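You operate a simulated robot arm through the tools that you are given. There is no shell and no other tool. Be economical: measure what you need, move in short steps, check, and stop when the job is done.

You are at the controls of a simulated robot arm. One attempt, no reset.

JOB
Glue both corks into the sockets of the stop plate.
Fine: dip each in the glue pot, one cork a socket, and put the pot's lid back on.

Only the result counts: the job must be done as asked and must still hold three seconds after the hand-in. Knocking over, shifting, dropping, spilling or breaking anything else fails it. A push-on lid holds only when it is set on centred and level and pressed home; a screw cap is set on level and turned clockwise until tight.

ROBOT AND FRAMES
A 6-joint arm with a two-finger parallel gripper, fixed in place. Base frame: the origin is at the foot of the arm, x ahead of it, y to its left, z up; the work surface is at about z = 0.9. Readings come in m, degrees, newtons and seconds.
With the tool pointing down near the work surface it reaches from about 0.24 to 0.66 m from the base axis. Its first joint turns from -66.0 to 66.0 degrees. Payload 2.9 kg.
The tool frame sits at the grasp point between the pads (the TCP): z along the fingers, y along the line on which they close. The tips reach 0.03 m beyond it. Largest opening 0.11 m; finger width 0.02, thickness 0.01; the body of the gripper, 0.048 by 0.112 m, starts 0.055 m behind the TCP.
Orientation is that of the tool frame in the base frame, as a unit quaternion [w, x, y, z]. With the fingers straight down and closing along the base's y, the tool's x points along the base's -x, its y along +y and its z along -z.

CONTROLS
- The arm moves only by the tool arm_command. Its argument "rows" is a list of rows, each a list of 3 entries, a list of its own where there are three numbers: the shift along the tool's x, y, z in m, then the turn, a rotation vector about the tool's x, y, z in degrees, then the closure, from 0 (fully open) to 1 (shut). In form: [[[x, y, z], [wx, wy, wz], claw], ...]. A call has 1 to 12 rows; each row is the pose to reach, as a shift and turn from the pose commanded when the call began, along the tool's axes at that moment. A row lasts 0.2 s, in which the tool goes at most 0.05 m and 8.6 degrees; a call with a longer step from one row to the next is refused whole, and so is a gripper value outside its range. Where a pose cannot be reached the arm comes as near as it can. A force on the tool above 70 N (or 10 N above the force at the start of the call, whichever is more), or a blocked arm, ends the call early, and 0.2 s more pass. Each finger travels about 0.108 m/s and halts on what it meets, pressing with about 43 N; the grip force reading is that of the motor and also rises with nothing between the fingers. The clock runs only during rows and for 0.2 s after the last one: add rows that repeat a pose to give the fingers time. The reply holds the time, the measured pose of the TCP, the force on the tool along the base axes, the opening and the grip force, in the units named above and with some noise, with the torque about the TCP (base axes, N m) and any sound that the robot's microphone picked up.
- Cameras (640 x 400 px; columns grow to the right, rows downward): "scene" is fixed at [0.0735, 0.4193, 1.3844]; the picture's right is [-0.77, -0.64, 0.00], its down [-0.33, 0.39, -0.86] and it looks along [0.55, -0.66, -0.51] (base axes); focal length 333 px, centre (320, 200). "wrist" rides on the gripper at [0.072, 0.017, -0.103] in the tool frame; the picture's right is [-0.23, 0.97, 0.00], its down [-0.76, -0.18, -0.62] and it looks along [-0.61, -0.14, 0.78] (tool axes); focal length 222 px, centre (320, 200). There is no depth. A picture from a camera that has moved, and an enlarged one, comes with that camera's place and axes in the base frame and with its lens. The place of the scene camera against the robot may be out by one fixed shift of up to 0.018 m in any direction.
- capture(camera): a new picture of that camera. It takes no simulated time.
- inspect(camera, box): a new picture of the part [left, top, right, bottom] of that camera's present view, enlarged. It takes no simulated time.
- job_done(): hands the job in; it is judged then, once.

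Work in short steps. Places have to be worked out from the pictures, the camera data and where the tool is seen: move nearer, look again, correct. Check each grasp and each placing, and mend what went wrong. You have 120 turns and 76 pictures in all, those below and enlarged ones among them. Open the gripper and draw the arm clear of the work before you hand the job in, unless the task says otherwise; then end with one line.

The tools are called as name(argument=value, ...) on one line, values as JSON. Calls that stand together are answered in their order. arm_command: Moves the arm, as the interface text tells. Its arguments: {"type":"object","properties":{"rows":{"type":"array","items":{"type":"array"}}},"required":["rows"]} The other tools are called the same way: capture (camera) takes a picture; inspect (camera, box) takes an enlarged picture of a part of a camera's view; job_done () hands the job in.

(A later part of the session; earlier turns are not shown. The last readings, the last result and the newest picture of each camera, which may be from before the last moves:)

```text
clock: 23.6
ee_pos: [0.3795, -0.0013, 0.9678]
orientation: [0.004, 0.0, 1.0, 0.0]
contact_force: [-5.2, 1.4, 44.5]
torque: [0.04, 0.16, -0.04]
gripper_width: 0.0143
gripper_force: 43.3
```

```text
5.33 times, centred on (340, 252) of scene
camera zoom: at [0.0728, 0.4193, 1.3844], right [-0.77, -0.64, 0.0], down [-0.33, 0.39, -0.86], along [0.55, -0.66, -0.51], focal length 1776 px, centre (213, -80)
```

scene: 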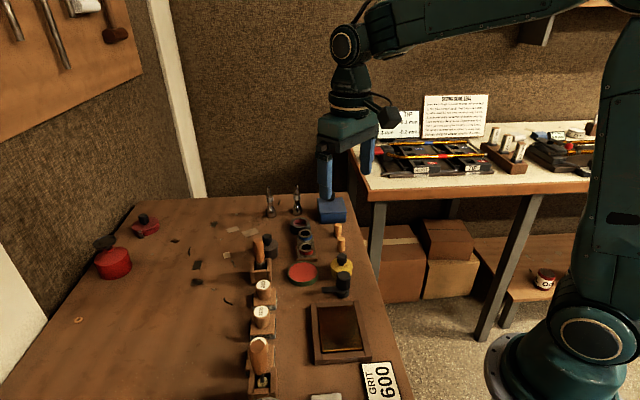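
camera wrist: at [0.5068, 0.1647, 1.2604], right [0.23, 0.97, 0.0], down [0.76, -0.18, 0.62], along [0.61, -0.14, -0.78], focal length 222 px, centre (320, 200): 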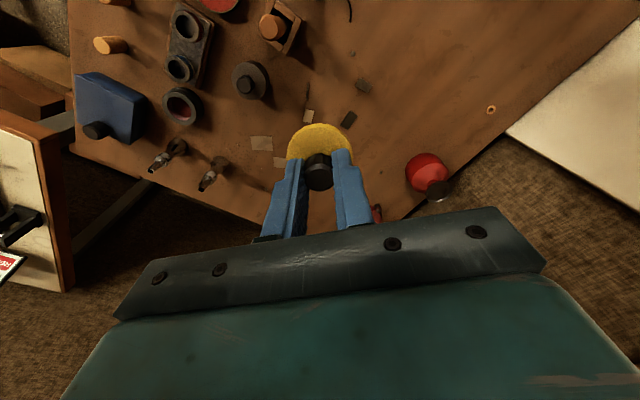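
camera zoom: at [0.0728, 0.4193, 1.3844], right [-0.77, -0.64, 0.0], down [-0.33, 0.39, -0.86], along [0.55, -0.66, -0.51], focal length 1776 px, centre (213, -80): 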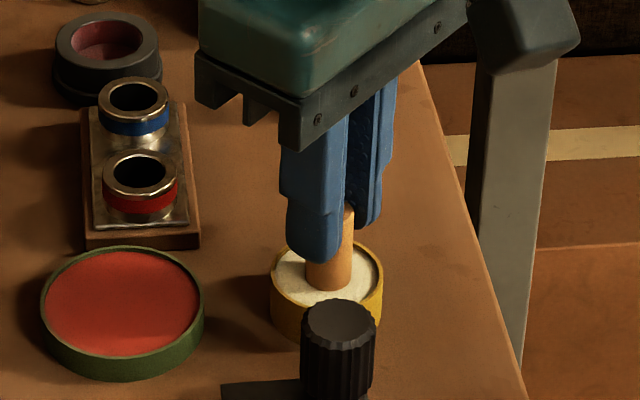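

The cork touched bottom in the glue (44 N). I lift it out and look at its end.

arm_command(rows=[[[0, 0, -0.01], [0, 0, 0], 1], [[0, 0, -0.03], [0, 0, 0], 1], [[0, 0, -0.06], [0, 0, 0], 1]])

inspect(camera="scene", box=[310, 215, 370, 290])

inspect(camera="wrist", box=[260, 100, 380, 220])

```text
clock: 24.4
ee_pos: [0.3776, 0.0023, 1.0258]
orientation: [-0.001, 0.0, 1.0, 0.0]
contact_force: [0.0, -1.0, 0.6]
torque: [-0.01, -0.01, 0.0]
gripper_width: 0.0141
gripper_force: 42.8
```

```text
5.33 times, centred on (340, 252) of scene
camera zoom: at [0.0735, 0.4193, 1.3844], right [-0.77, -0.64, 0.0], down [-0.33, 0.39, -0.86], along [0.55, -0.66, -0.51], focal length 1776 px, centre (213, -80)
```

zoom: 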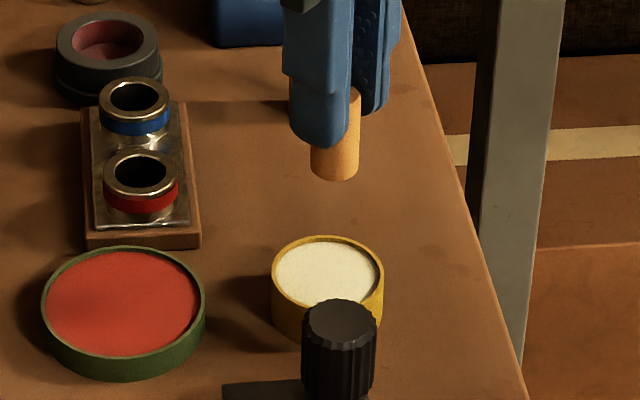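

```text
3.33 times, centred on (320, 160) of wrist
camera zoom: at [0.3073, 0.0191, 1.1279], right [0.23, 0.97, 0.0], down [0.76, -0.18, 0.62], along [0.61, -0.14, -0.78], focal length 740 px, centre (320, 333)
```

zoom: 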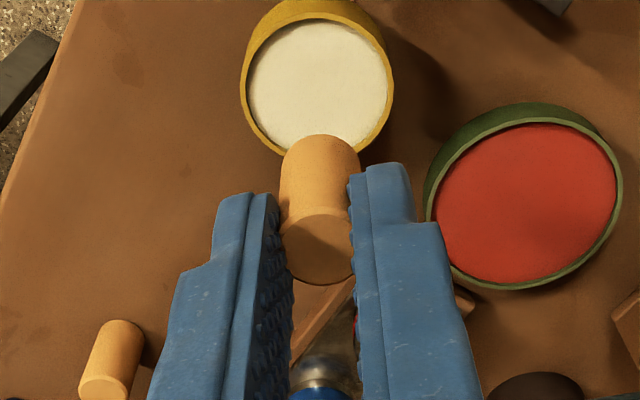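

Contact was at the white surface (z≈0.915), so it may be solid. I zoom on the cork's lower end for any trace.

inspect(camera="scene", box=[332, 228, 352, 252])

```text
16.00 times, centred on (342, 240) of scene
camera zoom: at [0.0735, 0.4193, 1.3844], right [-0.77, -0.64, 0.0], down [-0.33, 0.39, -0.86], along [0.55, -0.66, -0.51], focal length 5327 px, centre (-32, -440)
```

zoom: 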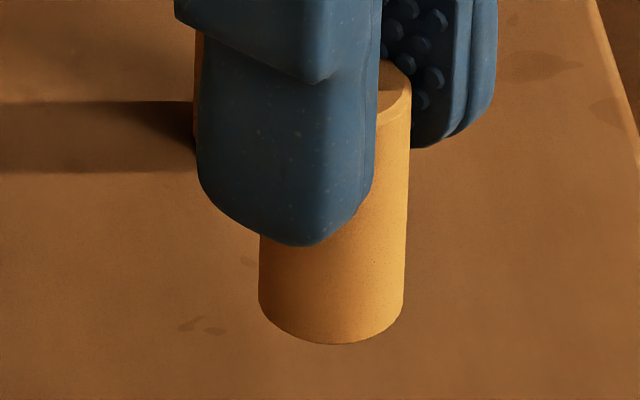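

No trace of glue on it, and the white stuff took 44 N without giving: it seems a solid cake, so the grey pot may be the glue. I stand the cork back on the white surface for now (harmless either way).

arm_command(rows=[[[0, 0, 0.03], [0, 0, 0], 1], [[0, 0, 0.05], [0, 0, 0], 1], [[0, 0, 0.054], [0, 0, 0], 1], [[0, 0, 0.055], [0, 0, 0], 1], [[0, 0, 0.056], [0, 0, 0], 1], [[0, 0, 0.057], [0, 0, 0], 1]])

```text
clock: 25.8
ee_pos: [0.3778, -0.0003, 0.9691]
orientation: [0.0, 0.0, 1.0, 0.0]
contact_force: [-0.7, 0.2, -0.5]
torque: [-0.05, 0.01, 0.01]
gripper_width: 0.014
gripper_force: 42.7
```

Not touching yet; small steps further.

arm_command(rows=[[[0, 0, 0.001], [0, 0, 0], 1], [[0, 0, 0.002], [0, 0, 0], 1], [[0, 0, 0.003], [0, 0, 0], 1], [[0, 0, 0.0035], [0, 0, 0], 1], [[0, 0, 0.004], [0, 0, 0], 1], [[0, 0, 0.0045], [0, 0, 0], 1], [[0, 0, 0.005], [0, 0, 0], 1]])

```text
clock: 27.4
ee_pos: [0.3806, 0.0003, 0.9672]
orientation: [0.004, -0.001, 1.0, 0.001]
contact_force: [-2.3, -0.9, 45.0]
torque: [-0.02, 0.0, -0.01]
gripper_width: 0.0143
gripper_force: 43.0
```

Touching (45 N). I relieve, open slightly, and rise clear, leaving the cork standing there.

arm_command(rows=[[[0, 0, -0.003], [0, 0, 0], 1], [[0, 0, -0.003], [0, 0, 0], 0.75], [[0, 0, -0.003], [0, 0, 0], 0.65], [[0, 0, -0.02], [0, 0, 0], 0.65], [[0, 0, -0.06], [0, 0, 0], 0.65], [[0, 0, -0.1], [0, 0, 0], 0.65]])

inspect(camera="scene", box=[310, 215, 370, 290])

```text
clock: 28.8
ee_pos: [0.3776, -0.001, 1.0655]
orientation: [0.0, 0.0, 1.0, 0.001]
contact_force: [0.1, -0.5, -0.9]
torque: [0.01, 0.0, -0.02]
gripper_width: 0.0384
gripper_force: 0.1
```

```text
5.33 times, centred on (340, 252) of scene
camera zoom: at [0.0735, 0.4193, 1.3844], right [-0.77, -0.64, 0.0], down [-0.33, 0.39, -0.86], along [0.55, -0.66, -0.51], focal length 1776 px, centre (213, -80)
```

zoom: 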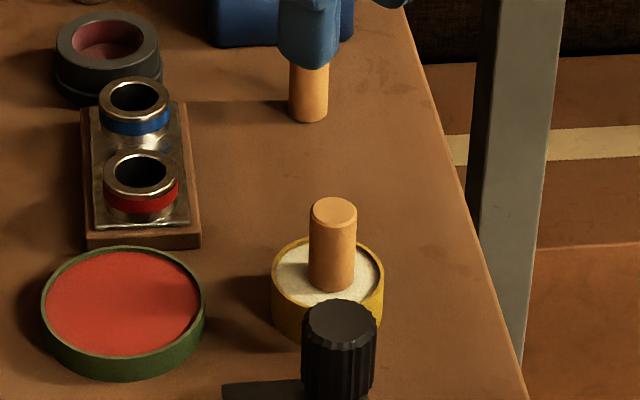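

Cork A stands safely. Now I go above the grey pot, near (0.547, 0.057), to open it.

arm_command(rows=[[[0, 0, -0.03], [0, 0, 0], 0.6], [[-0.04, 0.015, -0.03], [0, 0, 0], 0.5], [[-0.08, 0.03, -0.03], [0, 0, 0], 0.5], [[-0.12, 0.045, -0.03], [0, 0, 0], 0.5], [[-0.168, 0.058, -0.03], [0, 0, 0], 0.5], [[-0.168, 0.058, 0.01], [0, 0, 0], 0.5], [[-0.168, 0.058, 0.04], [0, 0, 0], 0.5]])

inspect(camera="wrist", box=[240, 60, 400, 220])

```text
clock: 30.4
ee_pos: [0.5475, 0.0597, 1.0258]
orientation: [-0.001, 0.0, 1.0, 0.0]
contact_force: [-0.4, 0.4, 0.4]
torque: [0.01, 0.02, 0.01]
gripper_width: 0.0548
gripper_force: 0.1
```

```text
2.50 times, centred on (320, 140) of wrist
camera zoom: at [0.4758, 0.0755, 1.1289], right [0.23, 0.97, 0.0], down [0.76, -0.18, 0.62], along [0.61, -0.14, -0.78], focal length 555 px, centre (320, 350)
```

zoom: 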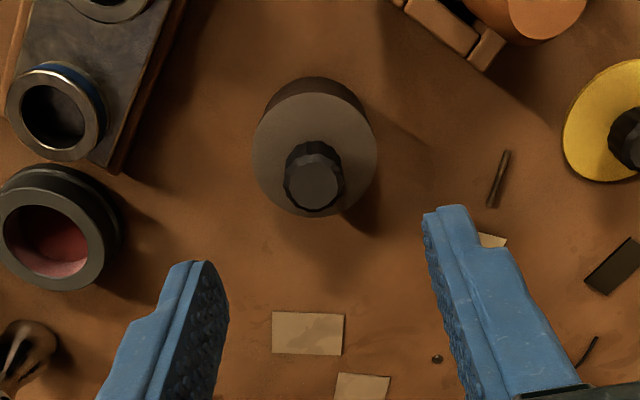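

Grey knob at (0.549, 0.057). I adjust, descend to z≈0.957 and close on it.

arm_command(rows=[[[-0.002, -0.002, 0.03], [0, 0, 0], 0.5], [[-0.002, -0.002, 0.055], [0, 0, 0], 0.5], [[-0.002, -0.002, 0.069], [0, 0, 0], 0.5], [[-0.002, -0.002, 0.069], [0, 0, 0], 0.75], [[-0.002, -0.002, 0.069], [0, 0, 0], 1], [[-0.002, -0.002, 0.069], [0, 0, 0], 1]])

```text
clock: 31.8
ee_pos: [0.5475, 0.0554, 0.957]
orientation: [0.0, 0.0, 1.0, 0.0]
contact_force: [-0.4, 0.2, 0.1]
torque: [-0.05, -0.06, 0.01]
gripper_width: 0.0428
gripper_force: 43.4
heard: snap
```

The fingers stopped at 43 mm: they hold the lid's rim rather than the knob. I look before lifting.

inspect(camera="scene", box=[240, 205, 310, 275])

```text
5.71 times, centred on (275, 240) of scene
camera zoom: at [0.0735, 0.4193, 1.3844], right [-0.77, -0.64, 0.0], down [-0.33, 0.39, -0.86], along [0.55, -0.66, -0.51], focal length 1902 px, centre (577, -29)
```

zoom: 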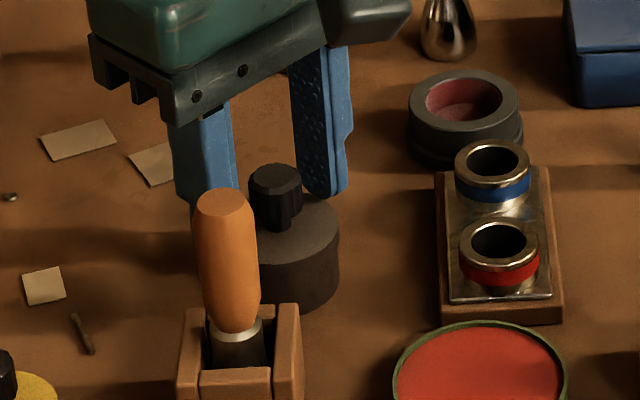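

I open, rise 11 mm and close again on the knob itself.

arm_command(rows=[[[0, 0, 0], [0, 0, 0], 0.5], [[0, 0, -0.006], [0, 0, 0], 0.5], [[0, 0, -0.011], [0, 0, 0], 0.5], [[0, 0, -0.011], [0, 0, 0], 0.75], [[0, 0, -0.011], [0, 0, 0], 1], [[0, 0, -0.011], [0, 0, 0], 1]])

```text
clock: 33.2
ee_pos: [0.5473, 0.0567, 0.9686]
orientation: [0.001, 0.0, 1.0, 0.0]
contact_force: [-0.6, -1.2, 1.7]
torque: [-0.09, -0.02, 0.02]
gripper_width: 0.0166
gripper_force: 43.0
```

Now the knob is held (16.6 mm, no snap this time). I lift gently 1.5 cm and look.

arm_command(rows=[[[0, 0, -0.003], [0, 0, 0], 1], [[0, 0, -0.006], [0, 0, 0], 1], [[0, 0, -0.01], [0, 0, 0], 1], [[0, 0, -0.015], [0, 0, 0], 1]])

inspect(camera="scene", box=[240, 205, 310, 275])

```text
clock: 34.2
ee_pos: [0.5483, 0.0544, 0.983]
orientation: [0.0, 0.0, 1.0, 0.0]
contact_force: [-0.2, 0.5, 0.2]
torque: [-0.01, 0.03, 0.02]
gripper_width: 0.0163
gripper_force: 43.2
```

```text
5.71 times, centred on (275, 240) of scene
camera zoom: at [0.0735, 0.4193, 1.3844], right [-0.77, -0.64, 0.0], down [-0.33, 0.39, -0.86], along [0.55, -0.66, -0.51], focal length 1902 px, centre (577, -29)
```

zoom: 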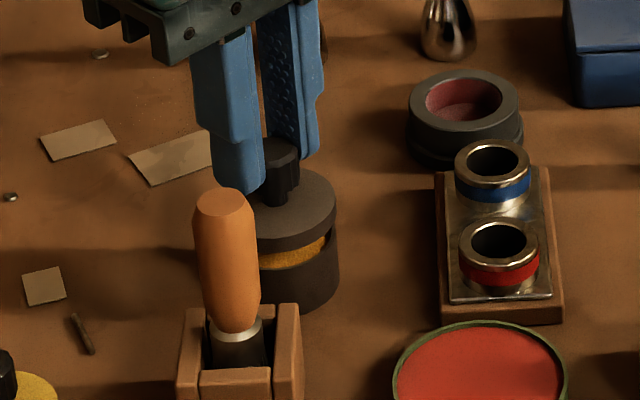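

Amber glue shows inside the grey pot: that is the glue pot; the yellow one was the wrong one and will be re-lidded too. I carry the grey lid to a free patch near (0.555, 0.25).

arm_command(rows=[[[0, 0, -0.04], [0, 0, 0], 1], [[0, 0, -0.08], [0, 0, 0], 1], [[0, 0.04, -0.08], [0, 0, 0], 1], [[-0.002, 0.08, -0.08], [0, 0, 0], 1], [[-0.004, 0.12, -0.08], [0, 0, 0], 1], [[-0.006, 0.16, -0.08], [0, 0, 0], 1], [[-0.008, 0.195, -0.08], [0, 0, 0], 1], [[-0.008, 0.195, -0.04], [0, 0, 0], 1], [[-0.008, 0.195, 0.0], [0, 0, 0], 1]])

inspect(camera="scene", box=[160, 200, 300, 300])

```text
clock: 36.2
ee_pos: [0.5553, 0.251, 0.9844]
orientation: [0.0, 0.001, 1.0, 0.0]
contact_force: [0.3, -0.7, -0.4]
torque: [-0.01, -0.02, 0.02]
gripper_width: 0.0176
gripper_force: 42.8
```

```text
4.00 times, centred on (230, 250) of scene
camera zoom: at [0.0735, 0.4193, 1.3844], right [-0.77, -0.64, 0.0], down [-0.33, 0.39, -0.86], along [0.55, -0.66, -0.51], focal length 1332 px, centre (680, 0)
```

zoom: 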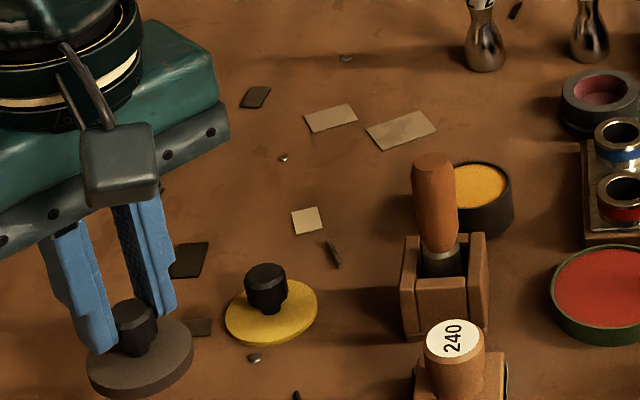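

Path is clear; I lower the grey lid, fast first then in 1 mm steps.

arm_command(rows=[[[0, 0, 0.03], [0, 0, 0], 1], [[0, 0, 0.038], [0, 0, 0], 1], [[0, 0, 0.04], [0, 0, 0], 1], [[0, 0, 0.042], [0, 0, 0], 1], [[0, 0, 0.043], [0, 0, 0], 1], [[0, 0, 0.044], [0, 0, 0], 1], [[0, 0, 0.045], [0, 0, 0], 1], [[0, 0, 0.046], [0, 0, 0], 1], [[0, 0, 0.047], [0, 0, 0], 1]])

```text
clock: 38.2
ee_pos: [0.5574, 0.2518, 0.9442]
orientation: [0.009, 0.0, 1.0, 0.003]
contact_force: [-9.4, -11.4, 58.2]
torque: [-0.39, 0.4, -0.05]
gripper_width: 0.0177
gripper_force: 43.0
```

Contact reached a little early. I relieve the pressure by 5 mm and look for anything under the lid.

arm_command(rows=[[[0, 0, -0.005], [0, 0, 0], 1]])

inspect(camera="scene", box=[160, 255, 220, 320])

```text
clock: 38.6
ee_pos: [0.5581, 0.252, 0.946]
orientation: [0.006, -0.001, 1.0, 0.003]
contact_force: [5.0, -2.1, 31.2]
torque: [-0.02, -0.37, -0.04]
gripper_width: 0.0175
gripper_force: 43.0
```

```text
6.15 times, centred on (190, 288) of scene
camera zoom: at [0.0731, 0.419, 1.3845], right [-0.77, -0.64, 0.0], down [-0.33, 0.39, -0.86], along [0.55, -0.66, -0.51], focal length 2049 px, centre (1120, -338)
```

zoom: 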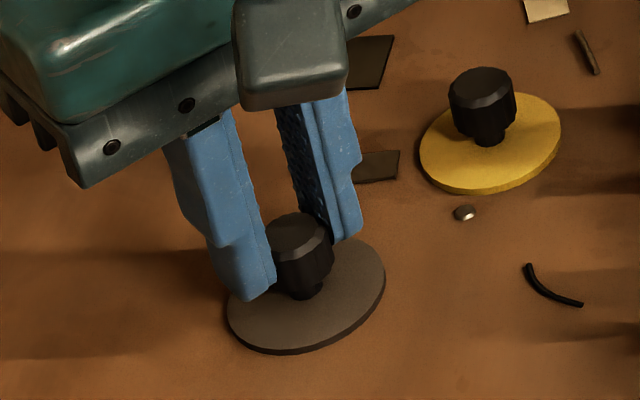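

It sits flat on the table; contact is at z≈0.947. I relieve fully, release and rise.

arm_command(rows=[[[0, 0, -0.0045], [0, 0, 0], 1], [[0, 0, -0.0045], [0, 0, 0], 1], [[0, 0, -0.0045], [0, 0, 0], 0.7], [[0, 0, -0.0045], [0, 0, 0], 0.55], [[0, 0, -0.03], [0, 0, 0], 0.55], [[0, 0, -0.07], [0, 0, 0], 0.55], [[0, 0, -0.11], [0, 0, 0], 0.55], [[0, 0, -0.14], [0, 0, 0], 0.55]])

inspect(camera="wrist", box=[180, 20, 400, 200])

```text
clock: 40.4
ee_pos: [0.5524, 0.2502, 1.0789]
orientation: [0.0, 0.0, 1.0, 0.0]
contact_force: [0.0, -0.2, 0.4]
torque: [0.0, -0.01, 0.0]
gripper_width: 0.0495
gripper_force: 0.0
```

```text
2.22 times, centred on (290, 110) of wrist
camera zoom: at [0.4825, 0.2676, 1.1824], right [0.23, 0.97, 0.0], down [0.76, -0.18, 0.62], along [0.61, -0.14, -0.78], focal length 494 px, centre (387, 400)
```

zoom: 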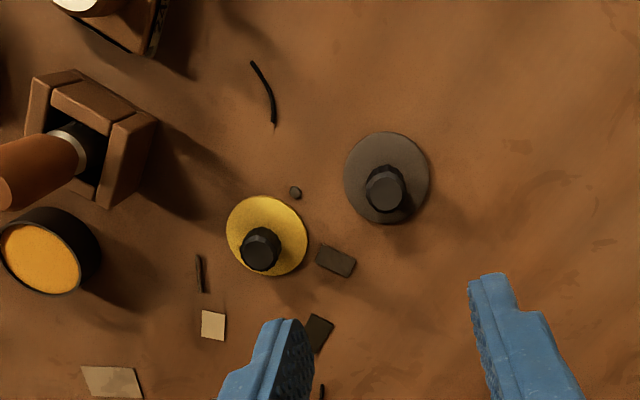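

The grey pot clearly holds amber glue, lid parked flat. Now I return to cork A at the exact pose I released it and grip it.

arm_command(rows=[[[0.026, -0.036, 0], [0, 0, 0], 0.6], [[0.052, -0.072, 0], [0, 0, 0], 0.6], [[0.078, -0.108, 0], [0, 0, 0], 0.6], [[0.104, -0.144, 0], [0, 0, 0], 0.6], [[0.13, -0.18, 0], [0, 0, 0], 0.6], [[0.156, -0.216, 0], [0, 0, 0], 0.6], [[0.178, -0.251, 0], [0, 0, 0], 0.6], [[0.178, -0.251, 0.04], [0, 0, 0], 0.6], [[0.178, -0.251, 0.08], [0, 0, 0], 0.6], [[0.178, -0.251, 0.11], [0, 0, 0], 0.6], [[0.178, -0.251, 0.11], [0, 0, 0], 0.85], [[0.178, -0.251, 0.11], [0, 0, 0], 1]])

inspect(camera="scene", box=[300, 215, 370, 290])

```text
clock: 43.0
ee_pos: [0.3766, -0.0004, 0.9715]
orientation: [0.0, 0.0, 1.0, 0.001]
contact_force: [0.1, -0.4, 0.1]
torque: [-0.04, 0.0, 0.01]
gripper_width: 0.0144
gripper_force: 42.7
```

```text
5.33 times, centred on (335, 252) of scene
camera zoom: at [0.0735, 0.4193, 1.3844], right [-0.77, -0.64, 0.0], down [-0.33, 0.39, -0.86], along [0.55, -0.66, -0.51], focal length 1776 px, centre (240, -80)
```

zoom: 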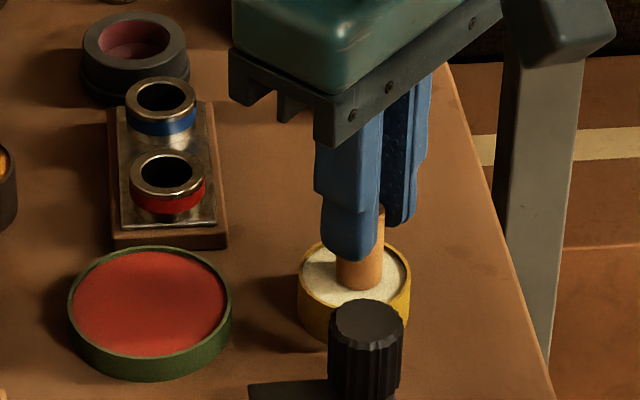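

Cork A held. I carry it to the grey pot and lower to just above the glue level.

arm_command(rows=[[[0, 0, -0.04], [0, 0, 0], 1], [[0, 0, -0.08], [0, 0, 0], 1], [[-0.042, 0.014, -0.08], [0, 0, 0], 1], [[-0.084, 0.028, -0.08], [0, 0, 0], 1], [[-0.126, 0.042, -0.08], [0, 0, 0], 1], [[-0.17, 0.056, -0.08], [0, 0, 0], 1], [[-0.17, 0.056, -0.04], [0, 0, 0], 1], [[-0.17, 0.056, -0.03], [0, 0, 0], 1]])

inspect(camera="wrist", box=[260, 90, 380, 210])

```text
clock: 44.8
ee_pos: [0.549, 0.0569, 0.9987]
orientation: [0.001, 0.0, 1.0, 0.0]
contact_force: [0.7, 0.6, -0.9]
torque: [0.0, 0.03, 0.0]
gripper_width: 0.0139
gripper_force: 43.3
```

```text
3.33 times, centred on (320, 150) of wrist
camera zoom: at [0.4781, 0.0738, 1.101], right [0.23, 0.97, 0.0], down [0.76, -0.18, 0.62], along [0.61, -0.14, -0.78], focal length 740 px, centre (320, 367)
```

zoom: 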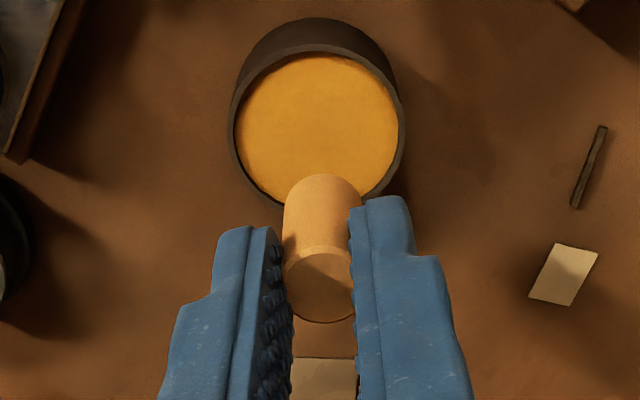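

Aligned over the amber glue. I lower in small steps to dip it.

arm_command(rows=[[[0.002, 0, 0.02], [0, 0, 0], 1], [[0.002, 0, 0.028], [0, 0, 0], 1], [[0.002, 0, 0.03], [0, 0, 0], 1], [[0.002, 0, 0.032], [0, 0, 0], 1], [[0.002, 0, 0.033], [0, 0, 0], 1], [[0.002, 0, 0.034], [0, 0, 0], 1], [[0.002, 0, 0.035], [0, 0, 0], 1]])

```text
clock: 46.4
ee_pos: [0.5483, 0.0564, 0.9711]
orientation: [0.008, 0.0, 1.0, 0.001]
contact_force: [-3.2, 3.2, 45.4]
torque: [0.11, 0.03, -0.03]
gripper_width: 0.0141
gripper_force: 43.1
```

Also firm at the surface here. I lift and see whether this left glue on the cork.

arm_command(rows=[[[0, 0, -0.01], [0, 0, 0], 1], [[0, 0, -0.03], [0, 0, 0], 1], [[0.0, 0, -0.07], [0, 0, 0], 1]])

inspect(camera="scene", box=[255, 205, 305, 260])

```text
clock: 47.2
ee_pos: [0.5456, 0.0553, 1.0318]
orientation: [-0.001, 0.0, 1.0, 0.0]
contact_force: [-0.7, 1.2, 0.0]
torque: [0.03, 0.02, -0.01]
gripper_width: 0.0141
gripper_force: 43.2
```

```text
7.27 times, centred on (280, 232) of scene
camera zoom: at [0.0735, 0.4193, 1.3844], right [-0.77, -0.64, 0.0], down [-0.33, 0.39, -0.86], along [0.55, -0.66, -0.51], focal length 2421 px, centre (611, -36)
```

zoom: 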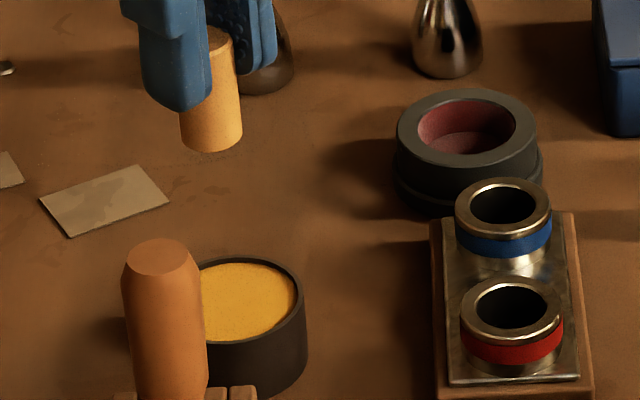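

I zoom hard at the cork's lower rim, and at the amber surface for a mark.

inspect(camera="scene", box=[264, 212, 278, 228])

inspect(camera="wrist", box=[285, 90, 355, 190])

```text
16.00 times, centred on (271, 220) of scene
camera zoom: at [0.0735, 0.4193, 1.3844], right [-0.77, -0.64, 0.0], down [-0.33, 0.39, -0.86], along [0.55, -0.66, -0.51], focal length 5327 px, centre (1104, -120)
```

zoom: 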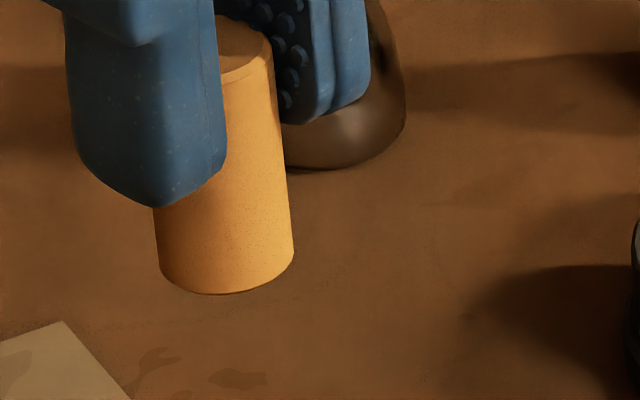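

```text
4.00 times, centred on (320, 140) of wrist
camera zoom: at [0.474, 0.0725, 1.1347], right [0.23, 0.97, 0.0], down [0.76, -0.18, 0.62], along [0.6, -0.14, -0.78], focal length 888 px, centre (320, 440)
```

zoom: 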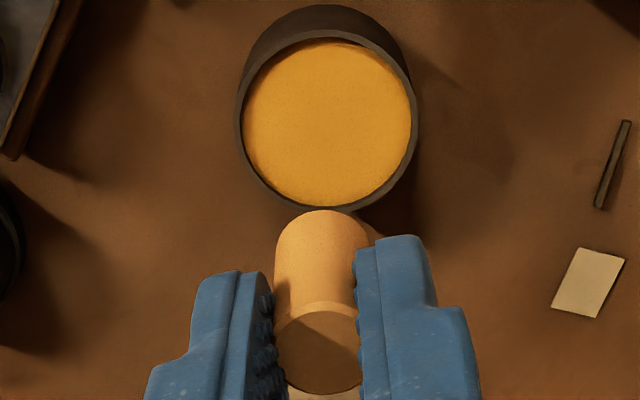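

No trace is visible from above, so I must see the cork's underside. I raise the tool and tilt it sideways about 55° so the end face turns to the scene camera.

arm_command(rows=[[[0.03, 0, -0.03], [0, 0, 0], 1], [[0.06, 0, -0.07], [0, 0, 0], 1], [[0.09, 0, -0.11], [0, 0, 0], 1], [[0.1, 0, -0.13], [-8, 0, 0], 1], [[0.1, 0, -0.13], [-16, 0, 0], 1], [[0.1, 0, -0.13], [-24, 0, 0], 1], [[0.1, 0, -0.13], [-32, 0, 0], 1], [[0.1, 0, -0.13], [-40, 0, 0], 1], [[0.1, 0, -0.13], [-48, 0, 0], 1], [[0.1, 0, -0.13], [-55, 0, 0], 1], [[0.1, 0, -0.13], [-60, 0, 0], 1]])

capture(camera="scene")

```text
clock: 49.6
ee_pos: [0.4311, 0.0899, 1.1299]
orientation: [0.006, 0.004, 0.868, 0.497]
contact_force: [0.6, 0.3, -0.3]
torque: [-0.05, 0.01, 0.02]
gripper_width: 0.0141
gripper_force: 43.3
out of reach, approached as far as the arm can: row 9, 10, 11
```

```text
15 pictures are left
```

scene: 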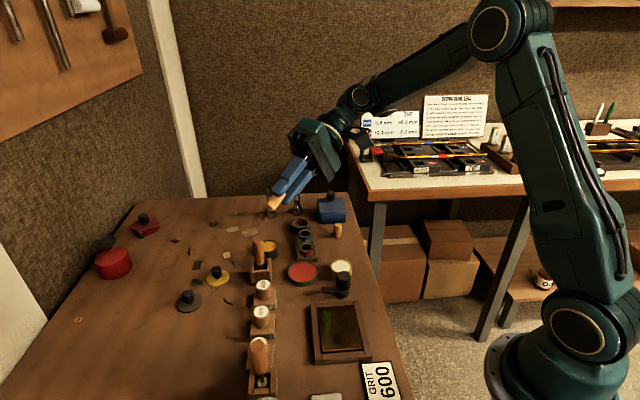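

Tilted far enough; I zoom on the cork's end face.

inspect(camera="scene", box=[255, 185, 295, 220])

```text
11.43 times, centred on (275, 202) of scene
camera zoom: at [0.0735, 0.4192, 1.3844], right [-0.77, -0.64, 0.0], down [-0.33, 0.39, -0.86], along [0.55, -0.66, -0.51], focal length 3805 px, centre (834, 171)
```

zoom: 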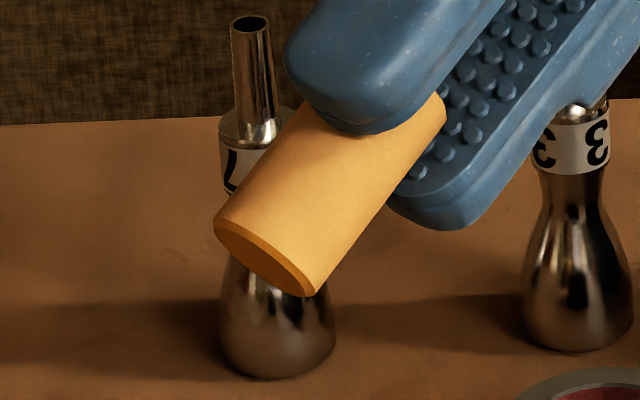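

The end face now carries an amber-orange coat, distinct from the bare cork: the dip in the grey pot took. I level the tool again.

arm_command(rows=[[[0, 0, 0], [8, 0, 0], 1], [[0, 0, 0], [16, 0, 0], 1], [[0, 0, 0], [24, 0, 0], 1], [[0, 0, 0], [32, 0, 0], 1], [[0, 0, 0], [40, 0, 0], 1], [[0, 0, 0], [48, 0, 0], 1], [[0, 0, 0], [55, 0, 0], 1], [[0, 0, 0], [60, 0, 0], 1], [[0, 0, 0], [60, 0, 0], 1]])

```text
clock: 51.6
ee_pos: [0.4317, 0.0894, 1.1274]
orientation: [0.001, -0.001, 1.0, 0.0]
contact_force: [-1.0, 0.2, 1.2]
torque: [-0.02, -0.01, 0.03]
gripper_width: 0.014
gripper_force: 42.9
```

Level again at about (0.4314, 0.0897, 1.129). I go above the red-ring socket, estimated (0.470, 0.007), cork end about 2 cm above it, and check from both cameras.

arm_command(rows=[[[-0.013, -0.027, 0.03], [0, 0, 0], 1], [[-0.026, -0.055, 0.06], [0, 0, 0], 1], [[-0.0386, -0.0827, 0.09], [0, 0, 0], 1], [[-0.0386, -0.0827, 0.115], [0, 0, 0], 1], [[-0.0386, -0.0827, 0.115], [0, 0, 0], 1]])

inspect(camera="wrist", box=[270, 100, 370, 190])

inspect(camera="scene", box=[285, 205, 330, 255])

```text
clock: 52.8
ee_pos: [0.4742, 0.0058, 1.0139]
orientation: [0.0, 0.001, 1.0, 0.0]
contact_force: [-0.2, 0.1, -0.3]
torque: [0.01, 0.02, -0.03]
gripper_width: 0.0142
gripper_force: 43.4
```

```text
4.44 times, centred on (320, 145) of wrist
camera zoom: at [0.4028, 0.0232, 1.1165], right [0.23, 0.97, 0.0], down [0.76, -0.18, 0.62], along [0.61, -0.14, -0.78], focal length 987 px, centre (320, 444)
```

zoom: 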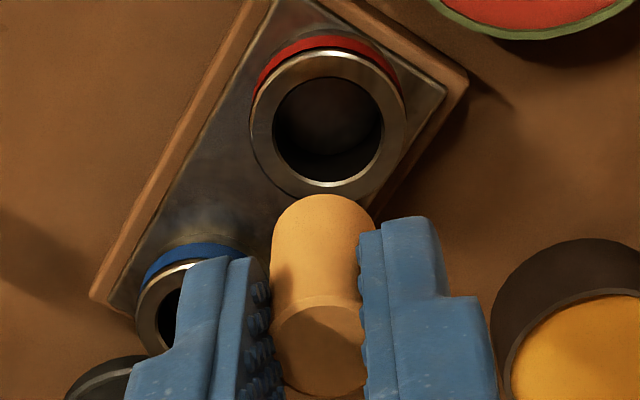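

```text
8.00 times, centred on (308, 230) of scene
camera zoom: at [0.0735, 0.4192, 1.3844], right [-0.77, -0.64, 0.0], down [-0.33, 0.39, -0.86], along [0.55, -0.66, -0.51], focal length 2663 px, centre (420, -40)
```

zoom: 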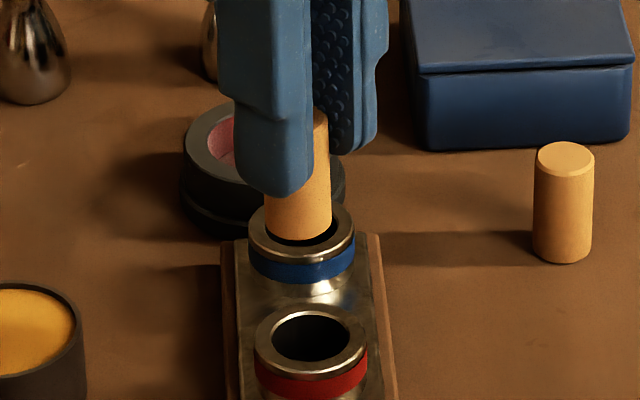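

Combining both views, the cork sits ~6 mm forward of the pad centre, and the red hole lies at about (−5.5, +2) mm from the cork axis, ~34 mm below its end. I correct and lower 22 mm, then re-check.

arm_command(rows=[[[0.0055, 0.002, 0], [0, 0, 0], 1], [[0.0055, 0.002, 0.012], [0, 0, 0], 1], [[0.0055, 0.002, 0.022], [0, 0, 0], 1], [[0.0055, 0.002, 0.022], [0, 0, 0], 1]])

inspect(camera="scene", box=[290, 220, 320, 255])

```text
clock: 53.8
ee_pos: [0.4676, 0.0087, 0.9916]
orientation: [0.0, 0.0, 1.0, 0.0]
contact_force: [0.5, 0.3, -0.7]
torque: [0.02, 0.01, -0.06]
gripper_width: 0.0144
gripper_force: 43.2
```

```text
11.43 times, centred on (305, 238) of scene
camera zoom: at [0.0735, 0.4193, 1.3844], right [-0.77, -0.64, 0.0], down [-0.33, 0.39, -0.86], along [0.55, -0.66, -0.51], focal length 3805 px, centre (491, -229)
```

zoom: 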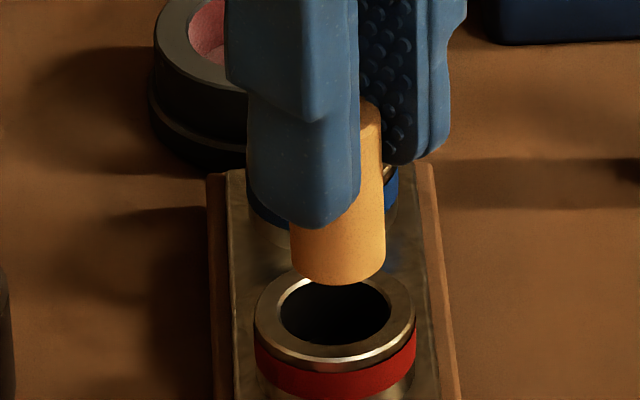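

In the scene view the cork is now centred over the hole within ~1 mm (expected gap 12 mm). I lower 16 mm in steps and read the force to see whether it enters.

arm_command(rows=[[[-0.0004, 0.0006, 0.008], [0, 0, 0], 1], [[-0.0004, 0.0006, 0.011], [0, 0, 0], 1], [[-0.0004, 0.0006, 0.013], [0, 0, 0], 1], [[-0.0004, 0.0006, 0.0145], [0, 0, 0], 1], [[-0.0004, 0.0006, 0.016], [0, 0, 0], 1]])

```text
clock: 55.0
ee_pos: [0.4661, 0.0093, 0.9784]
orientation: [0.002, 0.0, 1.0, 0.0]
contact_force: [-6.3, -0.4, 30.5]
torque: [0.15, 0.35, 0.06]
gripper_width: 0.0143
gripper_force: 42.7
```

Contact — likely the rim. I back up 2 mm and look closely from both cameras.

arm_command(rows=[[[0, 0, -0.005], [0, 0, 0], 1], [[0, 0, -0.005], [0, 0, 0], 1]])

inspect(camera="scene", box=[295, 227, 317, 255])

inspect(camera="wrist", box=[280, 110, 360, 190])

```text
clock: 55.6
ee_pos: [0.4651, 0.0095, 0.9775]
orientation: [-0.001, 0.0, 1.0, 0.0]
contact_force: [1.0, 0.2, 0.3]
torque: [0.0, -0.04, 0.0]
gripper_width: 0.0138
gripper_force: 43.3
```

```text
14.29 times, centred on (306, 241) of scene
camera zoom: at [0.0735, 0.4193, 1.3844], right [-0.77, -0.64, 0.0], down [-0.33, 0.39, -0.86], along [0.55, -0.66, -0.51], focal length 4756 px, centre (520, -386)
```

zoom: 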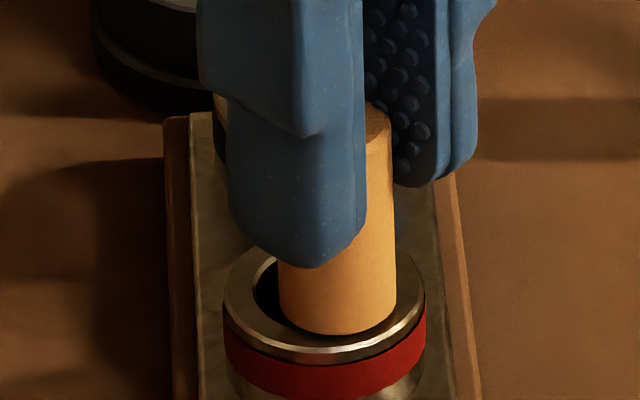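

```text
5.00 times, centred on (320, 150) of wrist
camera zoom: at [0.3941, 0.0266, 1.0815], right [0.23, 0.97, 0.0], down [0.76, -0.18, 0.62], along [0.6, -0.14, -0.78], focal length 1111 px, centre (320, 450)
```

zoom: 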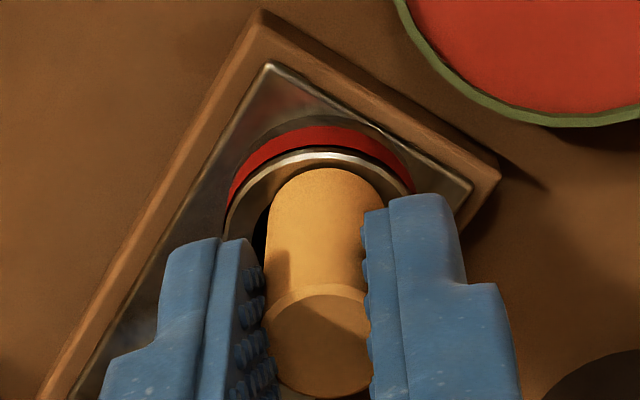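

Pictures and contact torque agree: the cork rode on the rim at its −x,+y side. I shift +3.8 mm x, −1.6 mm y and lower again.

arm_command(rows=[[[-0.0038, -0.0016, 0], [0, 0, 0], 1], [[-0.0038, -0.0016, 0.003], [0, 0, 0], 1], [[-0.0038, -0.0016, 0.005], [0, 0, 0], 1], [[-0.0038, -0.0016, 0.007], [0, 0, 0], 1], [[-0.0038, -0.0016, 0.008], [0, 0, 0], 1]])

```text
clock: 56.8
ee_pos: [0.4706, 0.0084, 0.9724]
orientation: [0.0, 0.0, 1.0, 0.0]
contact_force: [0.4, -0.2, -0.1]
torque: [0.01, -0.04, -0.01]
gripper_width: 0.0141
gripper_force: 42.4
```

It entered freely. I keep lowering until it seats.

arm_command(rows=[[[0, 0, 0.002], [0, 0, 0], 1], [[0, 0, 0.004], [0, 0, 0], 1], [[0, 0, 0.006], [0, 0, 0], 1], [[0, 0, 0.007], [0, 0, 0], 1], [[0, 0, 0.008], [0, 0, 0], 1], [[0, 0, 0.009], [0, 0, 0], 1], [[0, 0, 0.01], [0, 0, 0], 1], [[0, 0, 0.011], [0, 0, 0], 1], [[0, 0, 0.012], [0, 0, 0], 1]])

```text
clock: 58.8
ee_pos: [0.4699, 0.0077, 0.9599]
orientation: [0.0, 0.001, 1.0, -0.001]
contact_force: [0.0, 0.2, 1.4]
torque: [0.04, -0.02, 0.06]
gripper_width: 0.0144
gripper_force: 43.2
```

Still going; a few more millimetres in fine steps.

arm_command(rows=[[[0, 0, 0.001], [0, 0, 0], 1], [[0, 0, 0.002], [0, 0, 0], 1], [[0, 0, 0.003], [0, 0, 0], 1], [[0, 0, 0.004], [0, 0, 0], 1], [[0, 0, 0.005], [0, 0, 0], 1]])

```text
clock: 60.0
ee_pos: [0.4716, 0.0075, 0.9582]
orientation: [0.006, 0.001, 1.0, 0.0]
contact_force: [-4.5, -1.5, 46.3]
torque: [0.02, -0.05, -0.03]
gripper_width: 0.0143
gripper_force: 43.5
```

Seated on the socket floor (46 N, centred). I relieve, hold about a second, then try a very slight pull to see if it has bonded.

arm_command(rows=[[[0, 0, -0.002], [0, 0, 0], 1], [[0, 0, -0.002], [0, 0, 0], 1], [[0, 0, -0.002], [0, 0, 0], 1], [[0, 0, -0.002], [0, 0, 0], 1], [[0, 0, -0.002], [0, 0, 0], 1], [[0, 0, -0.003], [0, 0, 0], 1], [[0, 0, -0.0042], [0, 0, 0], 1], [[0, 0, -0.0048], [0, 0, 0], 1]])

```text
clock: 61.8
ee_pos: [0.4677, 0.0078, 0.9579]
orientation: [-0.001, 0.0, 1.0, 0.0]
contact_force: [3.9, 1.9, 5.7]
torque: [0.05, -0.22, 0.0]
gripper_width: 0.0141
gripper_force: 43.0
```

Still slightly loaded; another 2 mm of pull.

arm_command(rows=[[[0, 0, -0.001], [0, 0, 0], 1], [[0, 0, -0.002], [0, 0, 0], 1]])

```text
clock: 62.4
ee_pos: [0.4692, 0.0072, 0.9605]
orientation: [-0.001, 0.0, 1.0, 0.001]
contact_force: [-0.2, 0.7, -1.0]
torque: [0.0, 0.0, -0.01]
gripper_width: 0.0143
gripper_force: 42.8
```

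No adhesion while held. I set it back down, release, wait, then regrip and pull slightly once more to see if it sets after release.

arm_command(rows=[[[0, 0, 0.003], [0, 0, 0], 1], [[0, 0, 0.0025], [0, 0, 0], 0.85], [[0, 0, 0.0025], [0, 0, 0], 0.75], [[0, 0, 0.0025], [0, 0, 0], 0.75], [[0, 0, 0.0025], [0, 0, 0], 0.75], [[0, 0, 0.0025], [0, 0, 0], 0.75], [[0, 0, 0.0025], [0, 0, 0], 0.9], [[0, 0, 0.0025], [0, 0, 0], 1], [[0, 0, 0.0025], [0, 0, 0], 1]])

arm_command(rows=[[[0, 0, -0.001], [0, 0, 0], 1], [[0, 0, -0.002], [0, 0, 0], 1], [[0, 0, -0.0025], [0, 0, 0], 1]])

```text
clock: 64.4
ee_pos: [0.4691, 0.0079, 0.9592]
orientation: [-0.001, 0.0, 1.0, 0.0]
contact_force: [-0.1, 0.2, 0.2]
torque: [0.03, 0.01, 0.02]
gripper_width: 0.014
gripper_force: 43.1
```

```text
clock: 65.2
ee_pos: [0.47, 0.0072, 0.962]
orientation: [0.0, 0.001, 1.0, 0.0]
contact_force: [-0.4, -0.6, -0.8]
torque: [0.0, 0.01, -0.01]
gripper_width: 0.014
gripper_force: 42.7
```

No bond after one second. I give it a longer rest, about 5 s released and seated, before pulling again.

arm_command(rows=[[[0, 0, 0.0035], [0, 0, 0], 1], [[0, 0, 0.0045], [0, 0, 0], 1], [[0, 0, 0.0035], [0, 0, 0], 0.8], [[0, 0, 0.0025], [0, 0, 0], 0.75], [[0, 0, 0.0025], [0, 0, 0], 0.75], [[0, 0, 0.0025], [0, 0, 0], 0.75], [[0, 0, 0.0025], [0, 0, 0], 0.75], [[0, 0, 0.0025], [0, 0, 0], 0.75], [[0, 0, 0.0025], [0, 0, 0], 0.75], [[0, 0, 0.0025], [0, 0, 0], 0.75], [[0, 0, 0.0025], [0, 0, 0], 0.75], [[0, 0, 0.0025], [0, 0, 0], 0.75]])

arm_command(rows=[[[0, 0, 0], [0, 0, 0], 0.75], [[0, 0, 0], [0, 0, 0], 0.75], [[0, 0, 0], [0, 0, 0], 0.75], [[0, 0, 0], [0, 0, 0], 0.75], [[0, 0, 0], [0, 0, 0], 0.75], [[0, 0, 0], [0, 0, 0], 0.75], [[0, 0, 0], [0, 0, 0], 0.75], [[0, 0, 0], [0, 0, 0], 0.75], [[0, 0, 0], [0, 0, 0], 0.75], [[0, 0, 0], [0, 0, 0], 0.75], [[0, 0, 0], [0, 0, 0], 1], [[0, 0, 0], [0, 0, 0], 1]])

arm_command(rows=[[[0, 0, -0.001], [0, 0, 0], 1], [[0, 0, -0.002], [0, 0, 0], 1], [[0, 0, -0.0025], [0, 0, 0], 1]])

```text
clock: 67.8
ee_pos: [0.4699, 0.0085, 0.9582]
orientation: [0.0, 0.0, 1.0, 0.0]
contact_force: [0.1, 0.3, -0.2]
torque: [0.02, -0.03, 0.0]
gripper_width: 0.0274
gripper_force: 0.2
```

```text
clock: 70.4
ee_pos: [0.4697, 0.0077, 0.9597]
orientation: [0.001, 0.001, 1.0, 0.0]
contact_force: [0.2, -0.6, 0.1]
torque: [-0.01, 0.03, 0.02]
gripper_width: 0.0143
gripper_force: 43.0
```

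```text
clock: 71.2
ee_pos: [0.471, 0.0076, 0.962]
orientation: [0.0, 0.0, 1.0, 0.0]
contact_force: [0.4, -0.1, 0.2]
torque: [0.01, 0.0, 0.02]
gripper_width: 0.0143
gripper_force: 42.7
```

No physical bond with amber. To decide between the two, I test the white stuff too: lift out and carry the cork back to the yellow pot (relative moves only), so I can return exactly.

arm_command(rows=[[[0, 0, -0.02], [0, 0, 0], 1], [[0, 0, -0.05], [0, 0, 0], 1], [[0.03, -0.003, -0.06], [0, 0, 0], 1], [[0.062, -0.006, -0.06], [0, 0, 0], 1], [[0.092, -0.008, -0.06], [0, 0, 0], 1], [[0.092, -0.008, -0.03], [0, 0, 0], 1], [[0.092, -0.008, -0.012], [0, 0, 0], 1]])

inspect(camera="scene", box=[285, 215, 365, 285])

```text
clock: 72.8
ee_pos: [0.3773, -0.0015, 0.9712]
orientation: [0.0, 0.0, 1.0, 0.0]
contact_force: [0.6, 0.3, 0.4]
torque: [-0.01, 0.02, -0.01]
gripper_width: 0.014
gripper_force: 42.9
```

```text
5.71 times, centred on (325, 250) of scene
camera zoom: at [0.0735, 0.4193, 1.3844], right [-0.77, -0.64, 0.0], down [-0.33, 0.39, -0.86], along [0.55, -0.66, -0.51], focal length 1902 px, centre (291, -86)
```

zoom: 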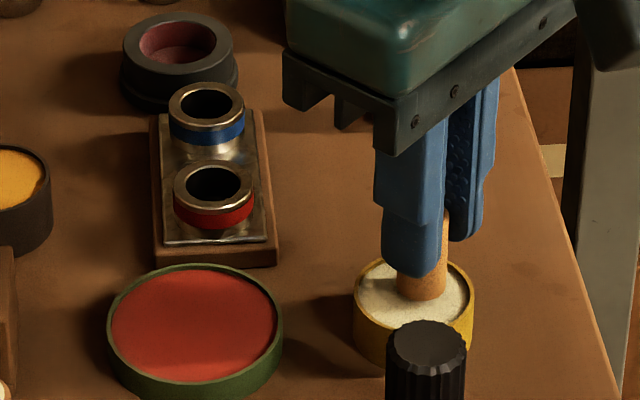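

The cork's lower end now looks darker amber here. I lift it slightly and zoom before touching the white.

arm_command(rows=[[[0, 0, -0.02], [0, 0, 0], 1], [[0, 0, -0.045], [0, 0, 0], 1]])

inspect(camera="scene", box=[330, 228, 354, 256])

```text
clock: 73.4
ee_pos: [0.3778, 0.0008, 1.0175]
orientation: [0.0, 0.0, 1.0, -0.001]
contact_force: [0.3, -0.7, 0.2]
torque: [0.0, 0.0, -0.01]
gripper_width: 0.0138
gripper_force: 43.1
```

```text
14.29 times, centred on (342, 242) of scene
camera zoom: at [0.0735, 0.4193, 1.3844], right [-0.77, -0.64, 0.0], down [-0.33, 0.39, -0.86], along [0.55, -0.66, -0.51], focal length 4756 px, centre (6, -400)
```

zoom: 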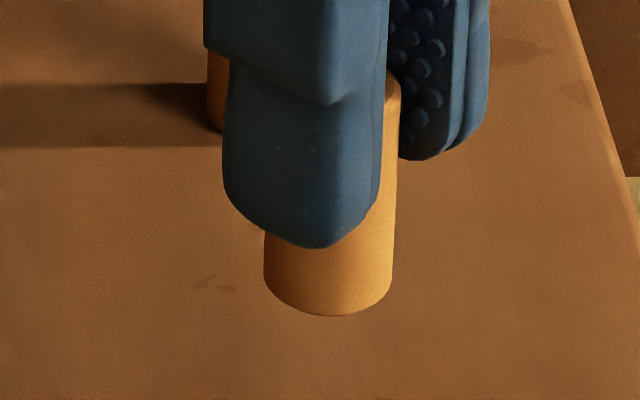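

Inconclusive from the side. I touch the white surface now, for the pull test.

arm_command(rows=[[[0, 0, 0.025], [0, 0, 0], 1], [[0, 0, 0.045], [0, 0, 0], 1], [[0, 0, 0.049], [0, 0, 0], 1], [[0, 0, 0.051], [0, 0, 0], 1], [[0, 0, 0.052], [0, 0, 0], 1], [[0, 0, 0.053], [0, 0, 0], 1]])

arm_command(rows=[[[0, 0, -0.03], [0, 0, 0], 1], [[0, 0, -0.055], [0, 0, 0], 1], [[-0.03, 0.003, -0.055], [0, 0, 0], 1], [[-0.062, 0.006, -0.055], [0, 0, 0], 1], [[-0.092, 0.008, -0.055], [0, 0, 0], 1], [[-0.092, 0.008, -0.055], [0, 0, 0], 1], [[-0.092, 0.008, -0.03], [0, 0, 0], 1], [[-0.092, 0.008, -0.012], [0, 0, 0], 1], [[-0.092, 0.008, -0.008], [0, 0, 0], 1]])

```text
clock: 74.8
ee_pos: [0.3771, -0.0007, 0.9666]
orientation: [0.003, -0.001, 1.0, 0.0]
contact_force: [-3.4, -2.1, 32.4]
torque: [-0.12, -0.02, 0.02]
gripper_width: 0.0142
gripper_force: 43.5
```

```text
clock: 76.8
ee_pos: [0.4694, 0.0074, 0.9746]
orientation: [0.0, 0.0, 1.0, 0.0]
contact_force: [0.3, 0.9, -0.4]
torque: [-0.03, -0.01, 0.01]
gripper_width: 0.0141
gripper_force: 43.2
```

Back in the socket opening without contact. I seat it, hold, release, regrip and pull.

arm_command(rows=[[[0, 0, 0.008], [0, 0, 0], 1], [[0, 0, 0.013], [0, 0, 0], 1], [[0, 0, 0.015], [0, 0, 0], 1], [[0, 0, 0.017], [0, 0, 0], 1], [[0, 0, 0.019], [0, 0, 0], 1], [[0, 0, 0.019], [0, 0, 0], 1], [[0, 0, 0.016], [0, 0, 0], 1], [[0, 0, 0.016], [0, 0, 0], 0.8], [[0, 0, 0.0155], [0, 0, 0], 0.75], [[0, 0, 0.0155], [0, 0, 0], 0.75], [[0, 0, 0.0155], [0, 0, 0], 1], [[0, 0, 0.0155], [0, 0, 0], 1]])

arm_command(rows=[[[0, 0, -0.001], [0, 0, 0], 1], [[0, 0, -0.002], [0, 0, 0], 1], [[0, 0, -0.003], [0, 0, 0], 1]])

```text
clock: 79.4
ee_pos: [0.4709, 0.0068, 0.9581]
orientation: [0.001, 0.0, 1.0, 0.0]
contact_force: [3.1, 6.5, 23.4]
torque: [0.32, 0.05, -0.06]
gripper_width: 0.0144
gripper_force: 43.0
```

```text
clock: 80.2
ee_pos: [0.4677, 0.008, 0.9599]
orientation: [-0.003, 0.0, 1.0, 0.0]
contact_force: [1.5, 0.3, -2.1]
torque: [0.06, -0.1, 0.0]
gripper_width: 0.014
gripper_force: 42.8
```

Slight differences; I pull 2 mm more to see if force builds.

arm_command(rows=[[[0, 0, -0.001], [0, 0, 0], 1], [[0, 0, -0.002], [0, 0, 0], 1], [[0, 0, -0.003], [0, 0, 0], 1]])

```text
clock: 81.0
ee_pos: [0.4699, 0.0086, 0.9643]
orientation: [0.0, 0.0, 1.0, 0.0]
contact_force: [-0.3, -0.4, -0.2]
torque: [-0.01, 0.02, 0.0]
gripper_width: 0.014
gripper_force: 43.3
```

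No bond either way, so I compare coatings: view the underside again after the white touch. If it is still amber, the white does not coat and amber is the glue.

arm_command(rows=[[[0, 0, -0.03], [0, 0, 0], 1], [[0, 0, -0.07], [0, 0, 0], 1], [[0.013, 0.027, -0.11], [0, 0, 0], 1], [[0.026, 0.055, -0.14], [0, 0, 0], 1], [[0.04, 0.082, -0.15], [0, 0, 0], 1]])

arm_command(rows=[[[0, 0, 0], [-8, 0, 0], 1], [[0, 0, 0], [-16, 0, 0], 1], [[0, 0, 0], [-24, 0, 0], 1], [[0, 0, 0], [-32, 0, 0], 1], [[0, 0, 0], [-40, 0, 0], 1], [[0, 0, 0], [-48, 0, 0], 1], [[0, 0, 0], [-54, 0, 0], 1], [[0, 0, 0], [-58, 0, 0], 1]])

inspect(camera="scene", box=[255, 185, 305, 230])

```text
clock: 82.2
ee_pos: [0.4282, 0.0884, 1.1124]
orientation: [0.0, 0.001, 1.0, 0.0]
contact_force: [-0.8, 0.2, 0.3]
torque: [-0.02, -0.05, -0.01]
gripper_width: 0.014
gripper_force: 43.0
```

```text
clock: 84.0
ee_pos: [0.4305, 0.089, 1.1154]
orientation: [0.0, 0.0, 0.874, 0.486]
contact_force: [-0.3, -0.5, 0.9]
torque: [0.02, 0.02, 0.02]
gripper_width: 0.0138
gripper_force: 42.9
```

```text
8.89 times, centred on (280, 208) of scene
camera zoom: at [0.0735, 0.4192, 1.3844], right [-0.77, -0.64, 0.0], down [-0.33, 0.39, -0.86], along [0.55, -0.66, -0.51], focal length 2959 px, centre (676, 133)
```

zoom: 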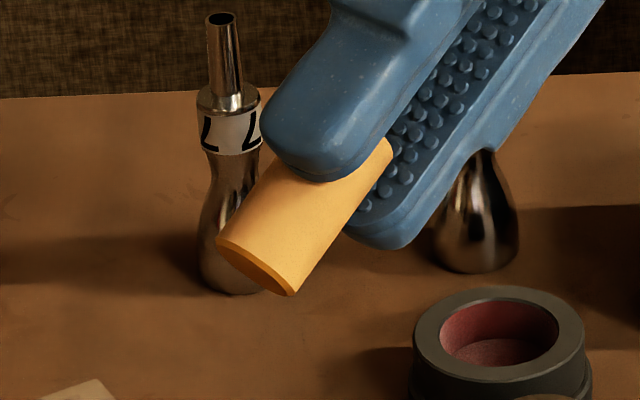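

The face is unchanged by the white and still orange, so the white does not coat; I settle on amber in the grey pot as the glue. I level the tool and carry the cork over the grey pot to dip it again.

arm_command(rows=[[[0, 0, 0], [8, 0, 0], 1], [[0, 0, 0], [16, 0, 0], 1], [[0, 0, 0], [24, 0, 0], 1], [[0, 0, 0], [32, 0, 0], 1], [[0, 0, 0], [40, 0, 0], 1], [[0, 0, 0], [48, 0, 0], 1], [[0, 0, 0], [54, 0, 0], 1], [[0, 0, 0], [58, 0, 0], 1], [[0, 0, 0], [58, 0, 0], 1]])

arm_command(rows=[[[-0.04, -0.01, 0.01], [0, 0, 0], 1], [[-0.08, -0.02, 0.02], [0, 0, 0], 1], [[-0.113, -0.033, 0.04], [0, 0, 0], 1], [[-0.113, -0.033, 0.08], [0, 0, 0], 1], [[-0.113, -0.033, 0.11], [0, 0, 0], 1], [[-0.113, -0.033, 0.135], [0, 0, 0], 1], [[-0.113, -0.033, 0.143], [0, 0, 0], 1], [[-0.113, -0.033, 0.146], [0, 0, 0], 1], [[-0.113, -0.033, 0.148], [0, 0, 0], 1], [[-0.113, -0.033, 0.149], [0, 0, 0], 1], [[-0.113, -0.033, 0.15], [0, 0, 0], 1]])

```text
clock: 86.0
ee_pos: [0.4298, 0.09, 1.1147]
orientation: [0.0, -0.001, 1.0, 0.0]
contact_force: [0.5, 0.1, -0.2]
torque: [0.01, 0.0, 0.05]
gripper_width: 0.0141
gripper_force: 42.6
```

```text
clock: 88.4
ee_pos: [0.5435, 0.0585, 0.9681]
orientation: [0.006, 0.0, 1.0, 0.001]
contact_force: [-4.3, -4.4, 44.1]
torque: [-0.13, 0.08, -0.02]
gripper_width: 0.0138
gripper_force: 43.7
```

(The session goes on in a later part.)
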